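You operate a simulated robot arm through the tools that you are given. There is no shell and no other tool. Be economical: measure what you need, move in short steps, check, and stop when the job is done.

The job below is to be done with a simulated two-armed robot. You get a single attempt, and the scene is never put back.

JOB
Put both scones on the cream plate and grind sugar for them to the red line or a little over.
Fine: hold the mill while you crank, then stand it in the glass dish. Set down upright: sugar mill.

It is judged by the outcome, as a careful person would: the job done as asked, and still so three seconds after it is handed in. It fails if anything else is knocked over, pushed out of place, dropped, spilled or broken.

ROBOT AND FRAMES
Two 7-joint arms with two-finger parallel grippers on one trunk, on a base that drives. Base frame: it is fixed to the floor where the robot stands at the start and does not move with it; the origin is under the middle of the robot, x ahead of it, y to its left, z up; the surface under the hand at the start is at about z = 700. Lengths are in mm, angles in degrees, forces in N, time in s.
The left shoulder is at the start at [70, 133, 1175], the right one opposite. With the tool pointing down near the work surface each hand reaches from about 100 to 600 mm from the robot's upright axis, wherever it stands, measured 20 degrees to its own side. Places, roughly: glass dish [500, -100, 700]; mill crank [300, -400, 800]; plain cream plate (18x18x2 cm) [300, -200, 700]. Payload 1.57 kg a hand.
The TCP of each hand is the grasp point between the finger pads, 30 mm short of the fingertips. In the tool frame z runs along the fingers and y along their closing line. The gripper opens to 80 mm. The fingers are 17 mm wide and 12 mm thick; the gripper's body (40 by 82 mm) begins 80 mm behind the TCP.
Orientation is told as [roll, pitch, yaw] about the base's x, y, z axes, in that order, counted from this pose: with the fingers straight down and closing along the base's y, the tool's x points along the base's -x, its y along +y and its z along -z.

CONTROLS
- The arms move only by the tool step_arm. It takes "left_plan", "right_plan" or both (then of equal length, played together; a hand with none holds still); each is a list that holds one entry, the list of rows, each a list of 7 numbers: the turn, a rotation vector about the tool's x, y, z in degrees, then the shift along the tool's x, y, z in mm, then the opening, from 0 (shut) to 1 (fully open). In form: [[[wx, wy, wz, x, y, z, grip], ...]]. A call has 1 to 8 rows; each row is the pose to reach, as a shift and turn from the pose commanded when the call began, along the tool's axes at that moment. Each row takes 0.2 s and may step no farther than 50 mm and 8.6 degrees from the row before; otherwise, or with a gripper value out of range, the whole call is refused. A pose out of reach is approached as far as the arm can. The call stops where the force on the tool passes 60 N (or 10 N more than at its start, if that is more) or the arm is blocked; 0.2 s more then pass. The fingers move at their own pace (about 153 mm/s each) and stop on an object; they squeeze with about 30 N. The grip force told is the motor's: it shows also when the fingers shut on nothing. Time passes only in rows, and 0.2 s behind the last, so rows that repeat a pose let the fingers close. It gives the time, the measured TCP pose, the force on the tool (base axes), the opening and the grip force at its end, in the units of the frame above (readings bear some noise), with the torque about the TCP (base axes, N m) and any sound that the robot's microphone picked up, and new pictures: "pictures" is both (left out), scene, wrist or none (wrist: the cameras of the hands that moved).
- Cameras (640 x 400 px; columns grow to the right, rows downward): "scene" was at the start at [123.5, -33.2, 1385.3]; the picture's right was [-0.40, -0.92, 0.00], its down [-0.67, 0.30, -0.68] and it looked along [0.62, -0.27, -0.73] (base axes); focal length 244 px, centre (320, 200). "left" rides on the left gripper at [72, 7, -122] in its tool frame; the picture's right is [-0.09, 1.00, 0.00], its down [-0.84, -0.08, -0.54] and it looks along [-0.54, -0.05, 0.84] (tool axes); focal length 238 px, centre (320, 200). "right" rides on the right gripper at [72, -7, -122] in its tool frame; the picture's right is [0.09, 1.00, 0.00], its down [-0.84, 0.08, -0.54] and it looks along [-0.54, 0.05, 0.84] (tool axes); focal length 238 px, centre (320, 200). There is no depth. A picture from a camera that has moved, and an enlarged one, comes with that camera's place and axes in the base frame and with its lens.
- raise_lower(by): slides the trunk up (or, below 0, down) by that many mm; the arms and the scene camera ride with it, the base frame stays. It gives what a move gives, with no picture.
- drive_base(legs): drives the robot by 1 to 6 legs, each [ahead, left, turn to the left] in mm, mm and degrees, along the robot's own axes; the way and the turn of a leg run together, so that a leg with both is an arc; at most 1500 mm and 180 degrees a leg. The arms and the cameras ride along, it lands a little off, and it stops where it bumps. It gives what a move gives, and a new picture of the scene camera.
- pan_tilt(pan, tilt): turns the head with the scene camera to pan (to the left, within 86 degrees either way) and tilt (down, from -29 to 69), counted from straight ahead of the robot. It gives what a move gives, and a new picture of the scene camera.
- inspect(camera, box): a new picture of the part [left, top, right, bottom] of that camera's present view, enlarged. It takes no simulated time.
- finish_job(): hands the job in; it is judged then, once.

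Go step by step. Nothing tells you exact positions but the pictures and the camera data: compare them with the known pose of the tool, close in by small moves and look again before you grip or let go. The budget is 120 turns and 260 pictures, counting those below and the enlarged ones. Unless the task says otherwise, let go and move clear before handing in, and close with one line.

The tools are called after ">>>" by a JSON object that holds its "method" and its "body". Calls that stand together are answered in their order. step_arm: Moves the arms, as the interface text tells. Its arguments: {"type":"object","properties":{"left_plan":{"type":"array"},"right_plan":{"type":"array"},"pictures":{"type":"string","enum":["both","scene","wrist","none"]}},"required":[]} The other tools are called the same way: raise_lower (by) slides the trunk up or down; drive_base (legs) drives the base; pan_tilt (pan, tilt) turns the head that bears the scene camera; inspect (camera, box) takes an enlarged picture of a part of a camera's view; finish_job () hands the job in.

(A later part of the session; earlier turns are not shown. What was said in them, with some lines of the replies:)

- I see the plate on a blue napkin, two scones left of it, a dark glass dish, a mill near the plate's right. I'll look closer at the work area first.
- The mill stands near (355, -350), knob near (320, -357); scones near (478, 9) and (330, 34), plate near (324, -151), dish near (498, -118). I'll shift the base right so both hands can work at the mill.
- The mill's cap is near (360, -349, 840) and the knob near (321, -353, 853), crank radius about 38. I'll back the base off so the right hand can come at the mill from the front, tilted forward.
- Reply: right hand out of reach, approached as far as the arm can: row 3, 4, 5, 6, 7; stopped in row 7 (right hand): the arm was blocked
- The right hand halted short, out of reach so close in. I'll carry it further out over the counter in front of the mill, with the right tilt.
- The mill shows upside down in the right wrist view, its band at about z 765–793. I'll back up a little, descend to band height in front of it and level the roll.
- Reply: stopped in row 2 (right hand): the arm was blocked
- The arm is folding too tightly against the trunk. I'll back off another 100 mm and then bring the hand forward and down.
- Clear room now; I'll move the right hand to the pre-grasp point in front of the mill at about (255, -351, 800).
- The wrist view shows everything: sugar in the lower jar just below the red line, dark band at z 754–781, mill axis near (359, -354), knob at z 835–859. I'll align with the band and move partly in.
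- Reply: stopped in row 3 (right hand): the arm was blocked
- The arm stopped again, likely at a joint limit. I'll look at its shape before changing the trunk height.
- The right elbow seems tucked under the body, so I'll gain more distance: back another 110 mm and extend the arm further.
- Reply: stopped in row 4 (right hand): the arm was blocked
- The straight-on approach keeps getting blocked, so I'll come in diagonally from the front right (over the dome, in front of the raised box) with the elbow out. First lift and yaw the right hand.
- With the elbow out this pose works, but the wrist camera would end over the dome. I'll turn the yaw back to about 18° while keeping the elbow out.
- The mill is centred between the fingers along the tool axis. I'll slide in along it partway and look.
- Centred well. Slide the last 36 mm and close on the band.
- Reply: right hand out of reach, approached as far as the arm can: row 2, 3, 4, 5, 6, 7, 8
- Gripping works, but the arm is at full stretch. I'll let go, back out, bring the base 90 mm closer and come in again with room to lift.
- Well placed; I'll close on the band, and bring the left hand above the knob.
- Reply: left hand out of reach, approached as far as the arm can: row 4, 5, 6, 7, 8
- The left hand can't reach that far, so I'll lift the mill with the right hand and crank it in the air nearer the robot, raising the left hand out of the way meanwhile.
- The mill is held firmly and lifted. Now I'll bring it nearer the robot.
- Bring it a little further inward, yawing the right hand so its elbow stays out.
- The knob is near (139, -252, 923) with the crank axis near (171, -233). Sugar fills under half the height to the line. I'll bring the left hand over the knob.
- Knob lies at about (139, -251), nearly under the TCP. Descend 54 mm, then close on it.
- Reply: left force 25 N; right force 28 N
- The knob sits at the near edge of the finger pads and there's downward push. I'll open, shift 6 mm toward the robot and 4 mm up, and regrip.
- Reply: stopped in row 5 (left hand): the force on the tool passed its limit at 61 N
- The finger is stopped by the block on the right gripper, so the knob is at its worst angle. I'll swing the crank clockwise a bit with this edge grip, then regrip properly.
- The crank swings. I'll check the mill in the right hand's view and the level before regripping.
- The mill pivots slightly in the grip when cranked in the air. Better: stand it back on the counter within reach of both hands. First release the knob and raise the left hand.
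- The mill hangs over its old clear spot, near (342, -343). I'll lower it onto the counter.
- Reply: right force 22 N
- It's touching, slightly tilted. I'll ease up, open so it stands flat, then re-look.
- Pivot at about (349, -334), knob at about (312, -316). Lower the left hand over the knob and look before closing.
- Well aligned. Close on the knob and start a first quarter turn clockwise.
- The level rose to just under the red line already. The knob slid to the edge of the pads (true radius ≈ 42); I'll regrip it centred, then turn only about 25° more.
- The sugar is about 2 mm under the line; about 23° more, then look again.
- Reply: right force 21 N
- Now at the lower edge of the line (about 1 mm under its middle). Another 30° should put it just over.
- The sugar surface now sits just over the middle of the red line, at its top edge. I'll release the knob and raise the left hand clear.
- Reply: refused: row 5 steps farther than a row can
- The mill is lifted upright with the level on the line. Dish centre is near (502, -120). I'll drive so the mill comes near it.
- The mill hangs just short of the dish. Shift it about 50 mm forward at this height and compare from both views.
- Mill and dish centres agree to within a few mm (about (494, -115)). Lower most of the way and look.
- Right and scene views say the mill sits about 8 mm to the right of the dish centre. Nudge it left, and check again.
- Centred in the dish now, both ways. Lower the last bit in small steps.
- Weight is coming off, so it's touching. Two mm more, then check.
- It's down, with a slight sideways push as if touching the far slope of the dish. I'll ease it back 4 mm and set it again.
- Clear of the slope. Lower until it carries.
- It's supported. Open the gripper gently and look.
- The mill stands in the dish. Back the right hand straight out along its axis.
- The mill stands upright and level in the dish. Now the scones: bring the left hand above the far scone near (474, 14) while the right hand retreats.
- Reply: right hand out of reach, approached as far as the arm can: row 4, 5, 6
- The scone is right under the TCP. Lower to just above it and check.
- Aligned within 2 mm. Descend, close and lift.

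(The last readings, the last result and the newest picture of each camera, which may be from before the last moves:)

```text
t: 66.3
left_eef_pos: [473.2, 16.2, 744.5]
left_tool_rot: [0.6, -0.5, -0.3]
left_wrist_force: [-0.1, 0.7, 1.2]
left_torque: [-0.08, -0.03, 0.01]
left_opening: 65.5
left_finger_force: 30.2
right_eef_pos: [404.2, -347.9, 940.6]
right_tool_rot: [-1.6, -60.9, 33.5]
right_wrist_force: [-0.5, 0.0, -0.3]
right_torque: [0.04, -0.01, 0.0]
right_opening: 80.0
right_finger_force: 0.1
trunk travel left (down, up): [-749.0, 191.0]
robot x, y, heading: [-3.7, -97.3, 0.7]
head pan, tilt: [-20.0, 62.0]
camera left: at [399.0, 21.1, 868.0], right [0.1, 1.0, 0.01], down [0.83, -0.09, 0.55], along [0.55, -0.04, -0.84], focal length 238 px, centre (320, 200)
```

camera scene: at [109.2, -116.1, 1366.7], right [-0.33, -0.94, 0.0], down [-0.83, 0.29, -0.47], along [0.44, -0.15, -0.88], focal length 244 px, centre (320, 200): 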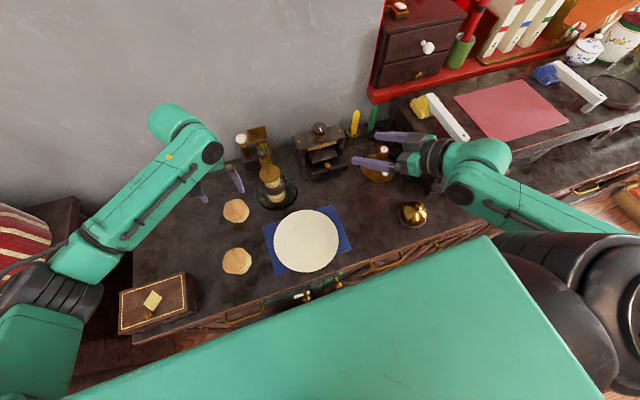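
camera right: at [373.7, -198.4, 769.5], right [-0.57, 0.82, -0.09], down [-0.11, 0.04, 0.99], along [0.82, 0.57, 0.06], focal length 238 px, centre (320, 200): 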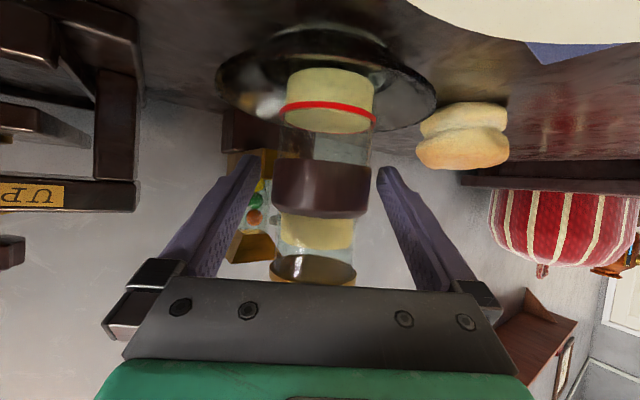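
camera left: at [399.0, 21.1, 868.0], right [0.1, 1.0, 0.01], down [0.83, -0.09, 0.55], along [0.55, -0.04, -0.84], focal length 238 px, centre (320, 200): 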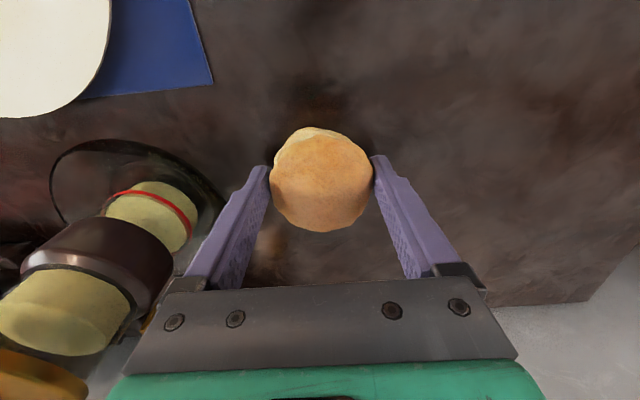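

Gripped at 65 mm. Lift and carry over to the far half of the plate.

>>> {"method": "step_arm", "body": {"left_plan": [[[0, 0, 0, 0, 0, -40, 0.65], [0, 0, 0, 15, 0, -80, 0.65], [0, 0, 0, 45, -10, -110, 0.65], [0, 0, 0, 75, -45, -110, 0.65], [0, 0, 0, 95, -85, -110, 0.65], [0, 0, 0, 108, -128, -110, 0.65], [0, 0, 0, 113, -167, -110, 0.65], [0, 0, 0, 113, -167, -110, 0.65]]]}}

```text
t: 68.1
left_eef_pos: [357.1, -151.8, 851.2]
left_tool_rot: [0.5, -0.5, -0.2]
left_wrist_force: [0.0, 0.4, -0.7]
left_torque: [-0.03, 0.0, 0.0]
left_opening: 65.6
left_finger_force: 30.2
right_eef_pos: [404.5, -346.9, 941.2]
right_tool_rot: [-1.7, -61.1, 33.6]
right_wrist_force: [0.3, 0.3, -0.2]
right_torque: [-0.02, 0.01, -0.01]
right_opening: 80.3
right_finger_force: 0.0
trunk travel left (down, up): [-749.0, 191.0]
robot x, y, heading: [-1.7, -99.4, 1.0]
head pan, tilt: [-20.0, 62.0]
camera scene: at [109.7, -115.2, 1366.7], right [-0.33, -0.94, 0.0], down [-0.83, 0.29, -0.47], along [0.44, -0.16, -0.88], focal length 244 px, centre (320, 200)
camera left: at [282.3, -145.7, 975.3], right [0.1, 1.0, 0.01], down [0.83, -0.09, 0.55], along [0.55, -0.04, -0.84], focal length 238 px, centre (320, 200)
```

scene: 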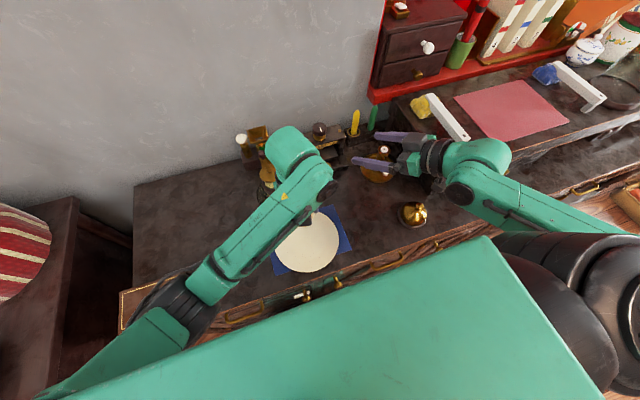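
left: 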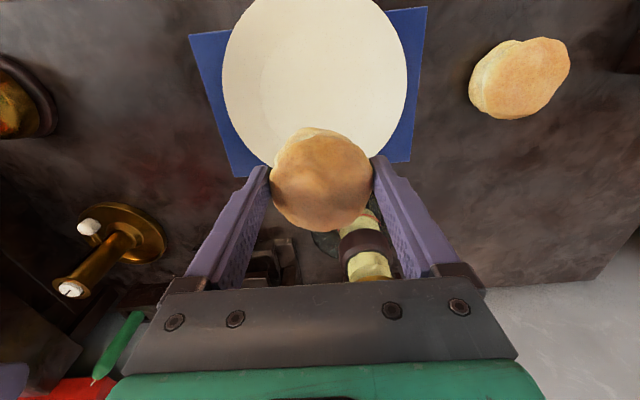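

Over the plate's far half. Lower towards the plate, then feel for contact.

>>> {"method": "step_arm", "body": {"left_plan": [[[0, 0, 0, 0, 0, 40, 0.65], [0, 0, 0, 0, 0, 70, 0.65], [0, 0, 0, 0, -1, 90, 0.65], [0, 0, 0, 0, -1, 94, 0.65], [0, 0, 0, 0, -1, 94, 0.65]]], "pictures": "wrist"}}

```text
t: 69.3
left_eef_pos: [360.2, -153.2, 759.1]
left_tool_rot: [0.3, -0.8, -0.2]
left_wrist_force: [1.3, -0.5, 14.7]
left_torque: [-0.44, -0.04, 0.03]
left_opening: 65.5
left_finger_force: 29.7
right_eef_pos: [404.0, -347.4, 941.4]
right_tool_rot: [-1.7, -61.1, 33.6]
right_wrist_force: [0.5, -1.2, -0.9]
right_torque: [-0.03, -0.01, -0.02]
right_opening: 79.6
right_finger_force: 0.1
trunk travel left (down, up): [-749.0, 191.0]
robot x, y, heading: [-1.4, -99.1, 0.7]
head pan, tilt: [-20.0, 62.0]
camera left: at [284.4, -147.2, 882.9], right [0.1, 1.0, 0.01], down [0.83, -0.08, 0.55], along [0.55, -0.05, -0.83], focal length 238 px, centre (320, 200)
```

left: 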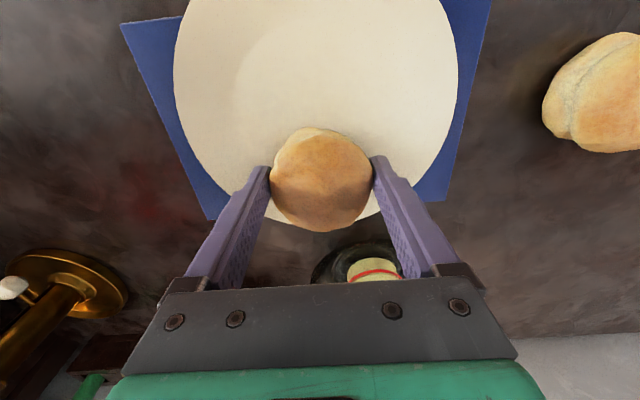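

Contact at plate height, a bit far toward the rim. Shift 5 mm toward the plate centre, settle and open.

>>> {"method": "step_arm", "body": {"left_plan": [[[0, 0, 0, 0, 0, -4, 0.65], [0, 0, 0, 6, 1, -4, 0.65], [0, 0, 0, 6, 1, -1, 0.65], [0, 0, 0, 6, 1, -1, 0.85], [0, 0, 0, 6, 1, -1, 1], [0, 0, 0, 6, 1, -1, 1]]], "pictures": "wrist"}}

```text
t: 70.7
left_eef_pos: [352.3, -151.1, 758.8]
left_tool_rot: [0.6, -0.5, -0.2]
left_wrist_force: [0.8, -0.2, -0.4]
left_torque: [0.0, 0.01, 0.01]
left_opening: 79.9
left_finger_force: 0.0
right_eef_pos: [405.1, -348.0, 941.0]
right_tool_rot: [-1.7, -60.9, 33.5]
right_wrist_force: [0.0, 0.5, -0.4]
right_torque: [-0.02, -0.02, -0.02]
right_opening: 79.8
right_finger_force: 0.0
trunk travel left (down, up): [-749.0, 191.0]
robot x, y, heading: [-1.5, -92.7, 0.8]
head pan, tilt: [-20.0, 62.0]
camera left: at [278.6, -145.2, 881.5], right [0.1, 1.0, 0.01], down [0.83, -0.09, 0.55], along [0.55, -0.04, -0.84], focal length 238 px, centre (320, 200)
```

left: 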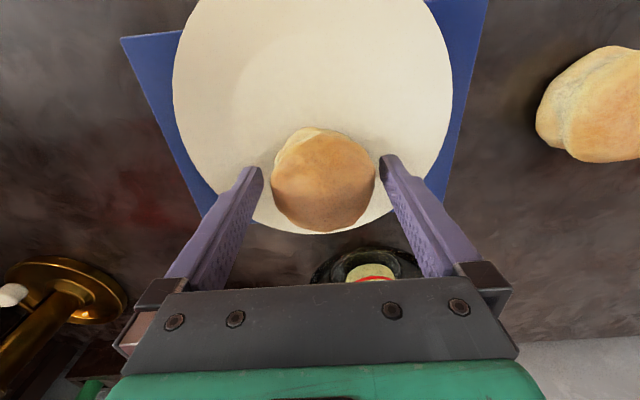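

Released on the plate. Lift and go over the second scone near (329, 31).

>>> {"method": "step_arm", "body": {"left_plan": [[[0, 0, 0, 0, 0, -45, 1], [0, 0, 0, 0, 0, -90, 1], [0, 0, 0, 6, 45, -91, 1], [0, 0, 0, 12, 90, -91, 1], [0, 0, 0, 18, 135, -91, 1], [0, 0, 0, 23, 182, -91, 1], [0, 0, 0, 23, 182, -91, 1]]]}}

```text
t: 72.3
left_eef_pos: [331.2, 30.8, 851.9]
left_tool_rot: [0.6, -0.6, -0.4]
left_wrist_force: [-0.1, -0.3, 0.5]
left_torque: [0.0, 0.02, -0.03]
left_opening: 79.9
left_finger_force: 0.0
right_eef_pos: [405.2, -349.1, 940.4]
right_tool_rot: [-1.5, -61.0, 33.4]
right_wrist_force: [0.6, 0.3, 0.6]
right_torque: [0.01, -0.01, -0.01]
right_opening: 79.9
right_finger_force: 0.0
trunk travel left (down, up): [-749.0, 191.0]
robot x, y, heading: [-2.1, -92.5, 1.0]
head pan, tilt: [-20.0, 62.0]
camera scene: at [109.9, -117.4, 1366.7], right [-0.33, -0.94, 0.0], down [-0.83, 0.29, -0.47], along [0.44, -0.15, -0.88], focal length 244 px, centre (320, 200)
camera left: at [256.9, 35.2, 975.6], right [0.1, 1.0, 0.01], down [0.83, -0.09, 0.55], along [0.55, -0.04, -0.84], focal length 238 px, centre (320, 200)
```

scene: 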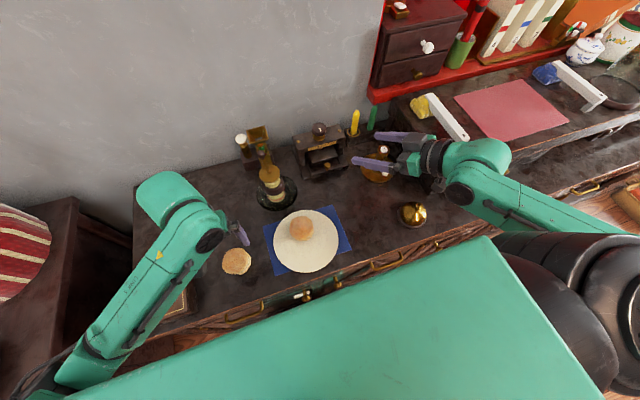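
left: 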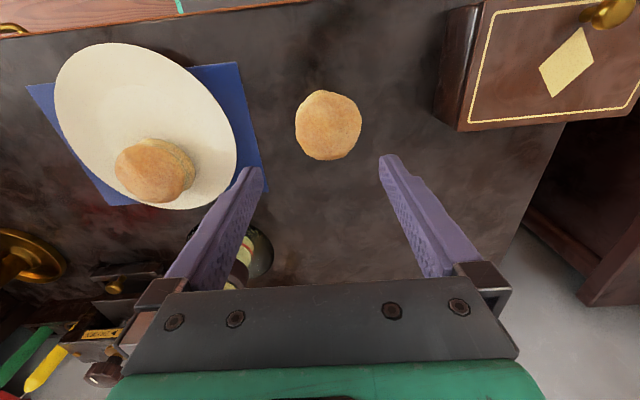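

Second scone is near (328, 39). Adjust and lower to just above it.

>>> {"method": "step_arm", "body": {"left_plan": [[[0, 0, 0, 4, 7, 35, 1], [0, 0, 0, 4, 7, 75, 1], [0, 0, 0, 4, 7, 75, 1]]], "pictures": "wrist"}}

```text
t: 73.1
left_eef_pos: [326.6, 39.0, 775.9]
left_tool_rot: [0.5, -0.6, -0.2]
left_wrist_force: [0.4, 0.4, -0.2]
left_torque: [0.02, -0.04, 0.03]
left_opening: 80.0
left_finger_force: 0.1
right_eef_pos: [404.1, -347.2, 939.6]
right_tool_rot: [-1.7, -61.0, 33.5]
right_wrist_force: [0.1, 1.1, 0.6]
right_torque: [0.02, 0.0, 0.01]
right_opening: 80.2
right_finger_force: 0.1
trunk travel left (down, up): [-749.0, 191.0]
robot x, y, heading: [-1.5, -95.7, 0.8]
head pan, tilt: [-20.0, 62.0]
camera left: at [252.1, 44.5, 900.1], right [0.1, 1.0, 0.01], down [0.83, -0.09, 0.55], along [0.55, -0.04, -0.84], focal length 238 px, centre (320, 200)
```

left: 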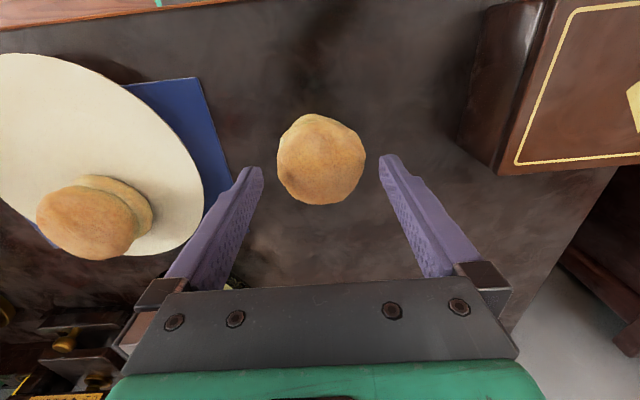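

Aligned. Descend, grip, and lift.

>>> {"method": "step_arm", "body": {"left_plan": [[[0, 0, 0, 0, 0.5, 18, 1], [0, 0, 0, 0, 0.5, 33, 1], [0, 0, 0, 0, 0.5, 33, 1], [0, 0, 0, 0, 0.5, 33, 0.8], [0, 0, 0, 0, 0.5, 33, 0.65], [0, 0, 0, 0, 0.5, 33, 0.65], [0, 0, 0, 0, 0.5, 33, 0.65], [0, 0, 0, 0, 0.5, -7, 0.65]]], "pictures": "wrist"}}

```text
t: 74.9
left_eef_pos: [327.6, 37.3, 783.2]
left_tool_rot: [0.6, -0.4, -0.2]
left_wrist_force: [-0.5, -0.1, 0.2]
left_torque: [-0.03, 0.0, 0.03]
left_opening: 67.3
left_finger_force: 29.7
right_eef_pos: [405.3, -348.2, 940.4]
right_tool_rot: [-1.6, -61.0, 33.5]
right_wrist_force: [-0.4, -1.2, 0.0]
right_torque: [-0.01, -0.01, 0.01]
right_opening: 80.1
right_finger_force: 0.1
trunk travel left (down, up): [-749.0, 191.0]
robot x, y, heading: [-0.3, -96.5, 0.7]
head pan, tilt: [-20.0, 62.0]
camera left: at [253.3, 42.9, 907.2], right [0.1, 1.0, 0.01], down [0.83, -0.09, 0.55], along [0.55, -0.04, -0.84], focal length 238 px, centre (320, 200)
```

left: 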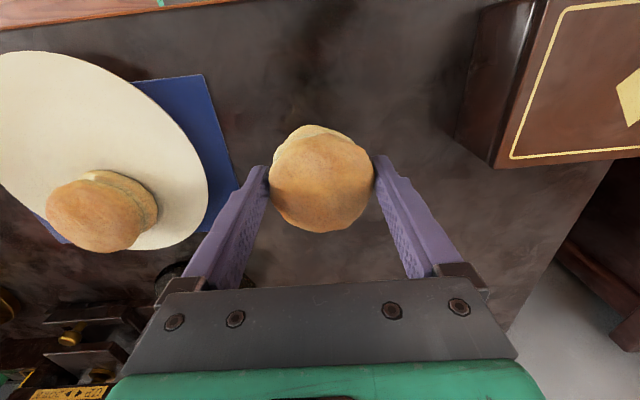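

Held at 67 mm. Carry it above the near half of the plate.

>>> {"method": "step_arm", "body": {"left_plan": [[[0, 0, 0, 10, 0, -40, 0.65], [0, 0, 0, 25, -30, -72, 0.65], [0, 0, 0, 40, -75, -75, 0.65], [0, 0, 0, 44, -120, -75, 0.65], [0, 0, 0, 44, -160, -75, 0.65], [0, 0, 0, 44, -188, -75, 0.65], [0, 0, 0, 44, -188, -75, 0.65]]]}}

>>> {"method": "inspect", "body": {"camera": "scene", "box": [240, 180, 370, 290]}}

```text
t: 76.5
left_eef_pos: [283.9, -150.6, 853.4]
left_tool_rot: [0.5, -0.4, -0.2]
left_wrist_force: [0.2, 0.5, -1.7]
left_torque: [-0.05, 0.01, -0.02]
left_opening: 67.2
left_finger_force: 29.9
right_eef_pos: [404.1, -348.8, 939.0]
right_tool_rot: [-1.6, -61.0, 33.7]
right_wrist_force: [0.3, -0.4, -0.1]
right_torque: [0.03, -0.01, 0.03]
right_opening: 79.7
right_finger_force: 0.0
trunk travel left (down, up): [-749.0, 191.0]
robot x, y, heading: [-3.4, -94.6, 0.7]
head pan, tilt: [-20.0, 62.0]
camera scene: at [109.5, -115.6, 1366.7], right [-0.33, -0.94, 0.0], down [-0.83, 0.29, -0.47], along [0.44, -0.16, -0.88], focal length 244 px, centre (320, 200)
camera left: at [208.5, -145.3, 977.7], right [0.1, 1.0, 0.01], down [0.83, -0.09, 0.55], along [0.55, -0.04, -0.84], focal length 238 px, centre (320, 200)
```

scene: 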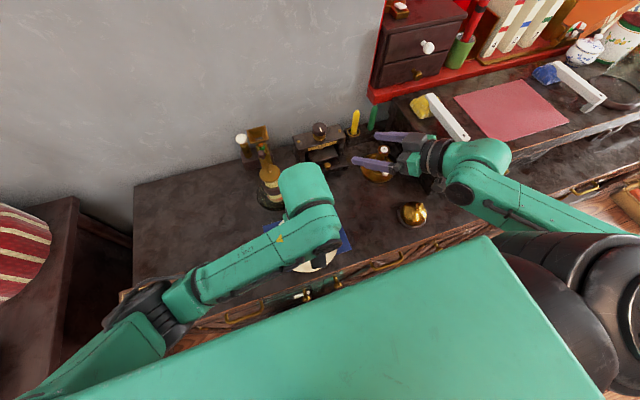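
left: 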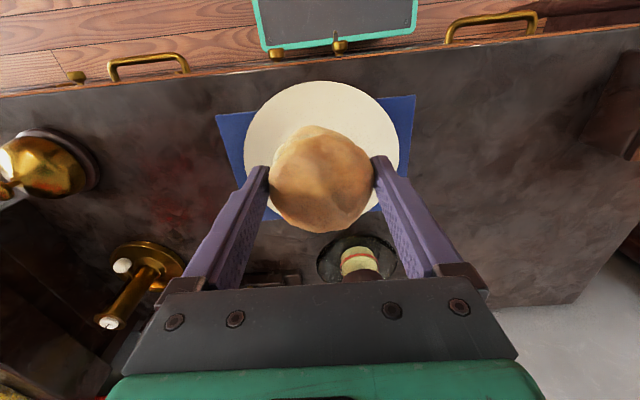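

```text
3.64 times, centred on (305, 235) of scene
camera zoom: at [109.5, -115.6, 1366.7], right [-0.33, -0.94, 0.0], down [-0.83, 0.29, -0.47], along [0.44, -0.16, -0.88], focal length 887 px, centre (374, 73)
```

zoom: 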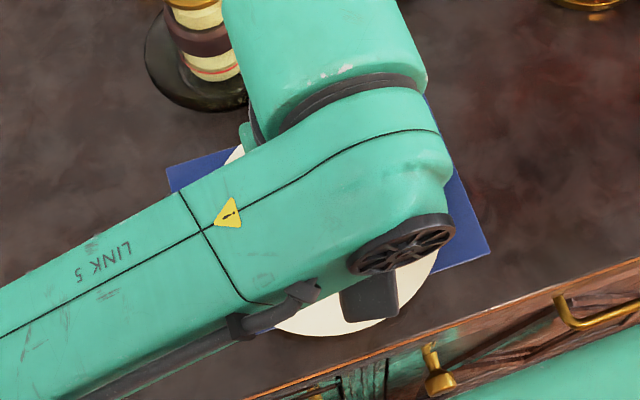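

Scone one sits near (353, -151); I'll set this one at x ≈ 282. Lower to just above the plate and check the gap.

>>> {"method": "step_arm", "body": {"left_plan": [[[0, 0, 0, 3, -1, 40, 0.65], [0, 0, 0, 3, -1, 75, 0.65], [0, 0, 0, 3, -1, 88, 0.65], [0, 0, 0, 3, -1, 88, 0.65]]], "pictures": "wrist"}}

>>> {"method": "inspect", "body": {"camera": "scene", "box": [240, 180, 370, 290]}}

```text
t: 77.5
left_eef_pos: [280.0, -152.8, 766.8]
left_tool_rot: [0.5, -0.4, -0.3]
left_wrist_force: [0.5, 0.4, -0.4]
left_torque: [0.0, -0.01, -0.01]
left_opening: 67.0
left_finger_force: 29.7
right_eef_pos: [404.2, -347.9, 939.9]
right_tool_rot: [-1.6, -61.1, 33.4]
right_wrist_force: [0.1, -0.6, -0.7]
right_torque: [-0.02, 0.0, -0.03]
right_opening: 79.9
right_finger_force: 0.1
trunk travel left (down, up): [-749.0, 191.0]
robot x, y, heading: [-3.4, -94.2, 0.6]
head pan, tilt: [-20.0, 62.0]
camera left: at [204.9, -146.2, 889.9], right [0.1, 1.0, 0.01], down [0.83, -0.09, 0.55], along [0.55, -0.04, -0.84], focal length 238 px, centre (320, 200)
```

left: 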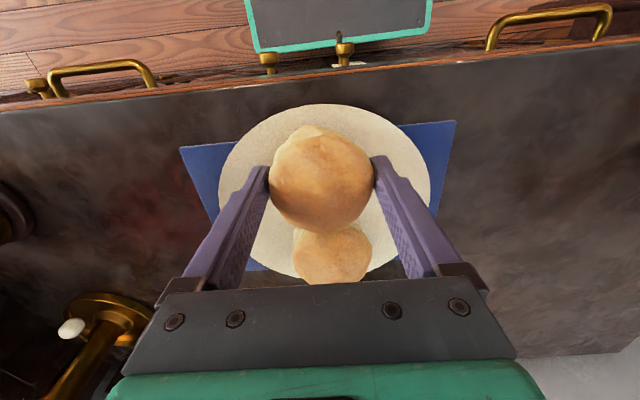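

```text
3.64 times, centred on (305, 235) of scene
camera zoom: at [109.5, -116.2, 1366.7], right [-0.33, -0.94, 0.0], down [-0.83, 0.29, -0.47], along [0.44, -0.15, -0.88], focal length 887 px, centre (374, 73)
```

zoom: 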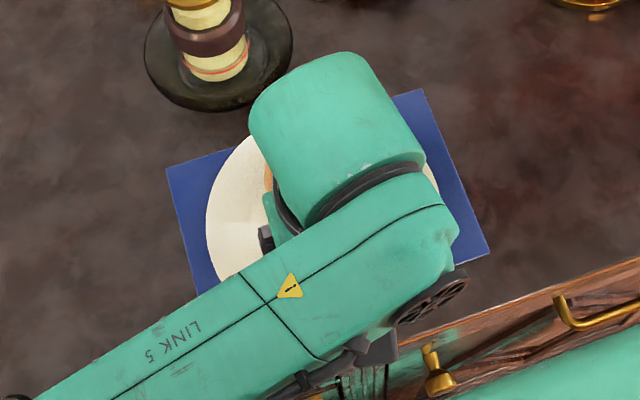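

>>> {"method": "step_arm", "body": {"left_plan": [[[0, 0, 0, 0, 0, 5, 0.65], [0, 0, 0, 0, 0, 7, 0.65], [0, 0, 0, 0, 0, 8, 0.65], [0, 0, 0, 0, 0, 8, 0.65]]], "pictures": "none"}}

```text
t: 78.5
left_eef_pos: [279.2, -149.8, 758.0]
left_tool_rot: [0.6, -0.5, -0.2]
left_wrist_force: [0.5, -0.4, -0.7]
left_torque: [0.02, -0.01, -0.02]
left_opening: 66.7
left_finger_force: 30.3
right_eef_pos: [406.0, -348.8, 939.8]
right_tool_rot: [-1.6, -60.9, 33.4]
right_wrist_force: [0.4, 0.7, 0.1]
right_torque: [0.02, -0.03, -0.02]
right_opening: 79.9
right_finger_force: 0.0
trunk travel left (down, up): [-749.0, 191.0]
robot x, y, heading: [-2.0, -93.7, 0.5]
head pan, tilt: [-20.0, 62.0]
```

No contact yet; a few more millimetres down.

>>> {"method": "step_arm", "body": {"left_plan": [[[0, 0, 0, -1, 0, 2, 0.65], [0, 0, 0, -2, 0, 4, 0.65], [0, 0, 0, -2, 0, 4, 0.65]]], "pictures": "wrist"}}

```text
t: 79.3
left_eef_pos: [280.3, -149.6, 757.4]
left_tool_rot: [0.3, -0.8, -0.2]
left_wrist_force: [-0.8, 0.4, 15.1]
left_torque: [-0.35, 0.03, -0.03]
left_opening: 66.7
left_finger_force: 30.1
right_eef_pos: [403.5, -348.3, 942.1]
right_tool_rot: [-1.8, -61.0, 33.8]
right_wrist_force: [0.4, -0.4, 0.2]
right_torque: [0.0, 0.02, 0.0]
right_opening: 79.9
right_finger_force: 0.0
trunk travel left (down, up): [-749.0, 191.0]
robot x, y, heading: [-0.7, -93.7, 0.8]
head pan, tilt: [-20.0, 62.0]
camera left: at [205.6, -144.9, 880.8], right [0.1, 1.0, 0.01], down [0.83, -0.08, 0.55], along [0.55, -0.05, -0.83], focal length 238 px, centre (320, 200)
```

left: 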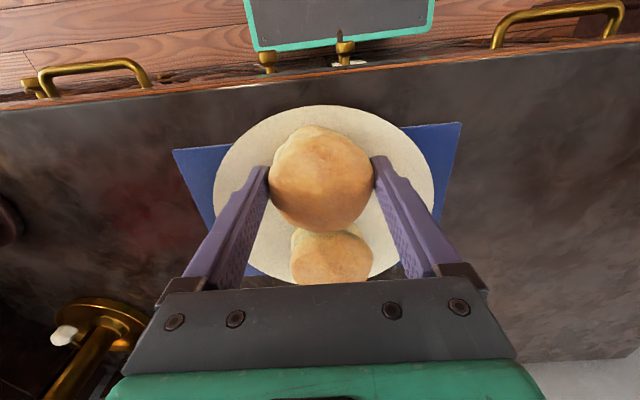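

Contact made. Ease up 2 mm, open, and lift straight clear.

>>> {"method": "step_arm", "body": {"left_plan": [[[0, 0, 0, 0, 0, -2, 0.65], [0, 0, 0, 0, 0, -2, 0.85], [0, 0, 0, 0, 0, -2, 1], [0, 0, 0, 0, 0, -2, 1], [0, 0, 0, 0, 0, -30, 1], [0, 0, 0, 0, 0, -75, 1], [0, 0, 0, 0, 30, -115, 1], [0, 0, 0, 0, 70, -140, 1]]], "pictures": "none"}}

>>> {"method": "step_arm", "body": {"left_plan": [[[0, 0, 0, 0, 45, -15, 1], [0, 0, 0, 0, 90, -30, 1], [0, 0, 0, 0, 130, -50, 1], [0, 0, 0, 0, 130, -50, 1]]], "pictures": "scene"}}

>>> {"method": "inspect", "body": {"camera": "scene", "box": [220, 120, 450, 290]}}

>>> {"method": "inspect", "body": {"camera": "scene", "box": [230, 120, 350, 220]}}

```text
t: 81.1
left_eef_pos: [276.9, -82.6, 898.0]
left_tool_rot: [0.5, -0.6, -0.2]
left_wrist_force: [0.2, 0.3, -0.4]
left_torque: [-0.03, -0.05, 0.0]
left_opening: 80.0
left_finger_force: 0.1
right_eef_pos: [404.2, -346.8, 940.5]
right_tool_rot: [-1.8, -61.0, 33.6]
right_wrist_force: [-0.5, 0.5, -0.4]
right_torque: [0.0, -0.03, -0.01]
right_opening: 79.8
right_finger_force: 0.1
trunk travel left (down, up): [-749.0, 191.0]
robot x, y, heading: [-0.8, -92.7, 0.7]
head pan, tilt: [-20.0, 62.0]
```

```text
t: 82.1
left_eef_pos: [321.5, 0.9, 937.8]
left_tool_rot: [0.5, -0.5, -0.3]
left_wrist_force: [-0.4, -0.5, 0.5]
left_torque: [0.0, -0.02, 0.02]
left_opening: 80.3
left_finger_force: 0.0
left hand out of reach, approached as far as the arm can: row 1, 2, 3, 4
right_eef_pos: [404.3, -348.0, 941.2]
right_tool_rot: [-1.8, -61.0, 33.7]
right_wrist_force: [-0.2, -0.1, 0.4]
right_torque: [0.0, -0.03, -0.02]
right_opening: 80.1
right_finger_force: 0.1
trunk travel left (down, up): [-749.0, 191.0]
robot x, y, heading: [-4.8, -95.0, 0.6]
head pan, tilt: [-20.0, 62.0]
camera scene: at [109.2, -115.3, 1366.7], right [-0.33, -0.94, 0.0], down [-0.83, 0.29, -0.47], along [0.44, -0.16, -0.88], focal length 244 px, centre (320, 200)
```

scene: 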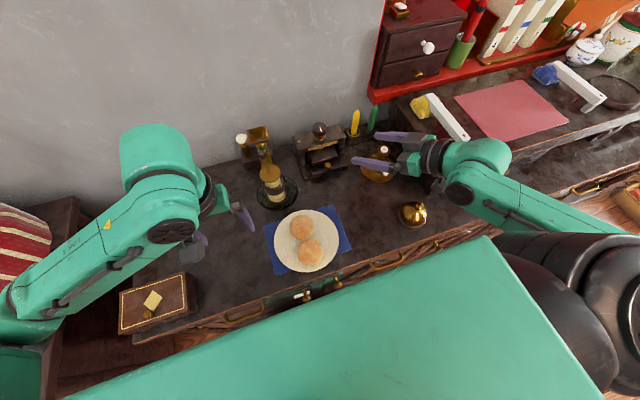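

```text
2.35 times, centred on (335, 205) of scene
camera zoom: at [109.2, -115.3, 1366.7], right [-0.33, -0.94, 0.0], down [-0.83, 0.29, -0.47], along [0.44, -0.16, -0.88], focal length 574 px, centre (285, 188)
```

zoom: 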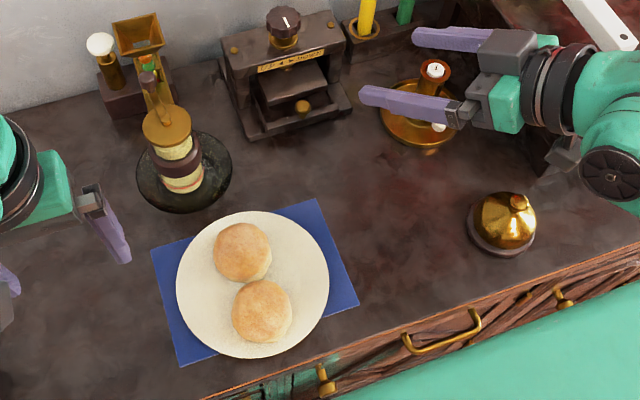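

```text
4.00 times, centred on (290, 170) of scene
camera zoom: at [109.2, -115.3, 1366.7], right [-0.33, -0.94, 0.0], down [-0.83, 0.29, -0.47], along [0.44, -0.16, -0.88], focal length 976 px, centre (440, 320)
```

zoom: 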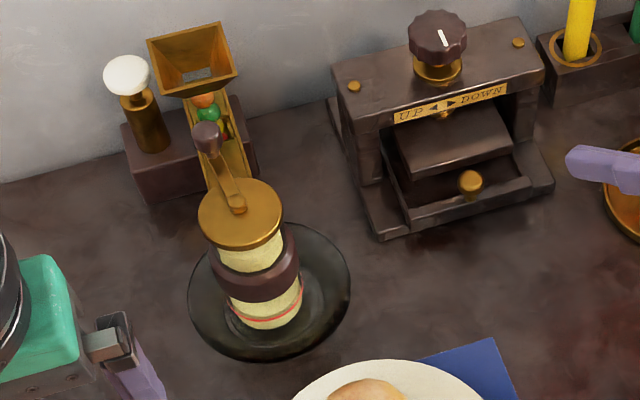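

Both scones are on the plate, the mill stands upright in the glass dish with the sugar at or just over the red line, both hands are clear and nothing else has moved. Handing in.

>>> {"method": "finish_job", "body": {}}

```text
The job is handed in.
```

I put both scones on the cream plate. I ground sugar until the level in the mill was on the red line or just over it, then stood the mill upright in the glass dish. Both hands are empty and clear, and nothing else looked moved.
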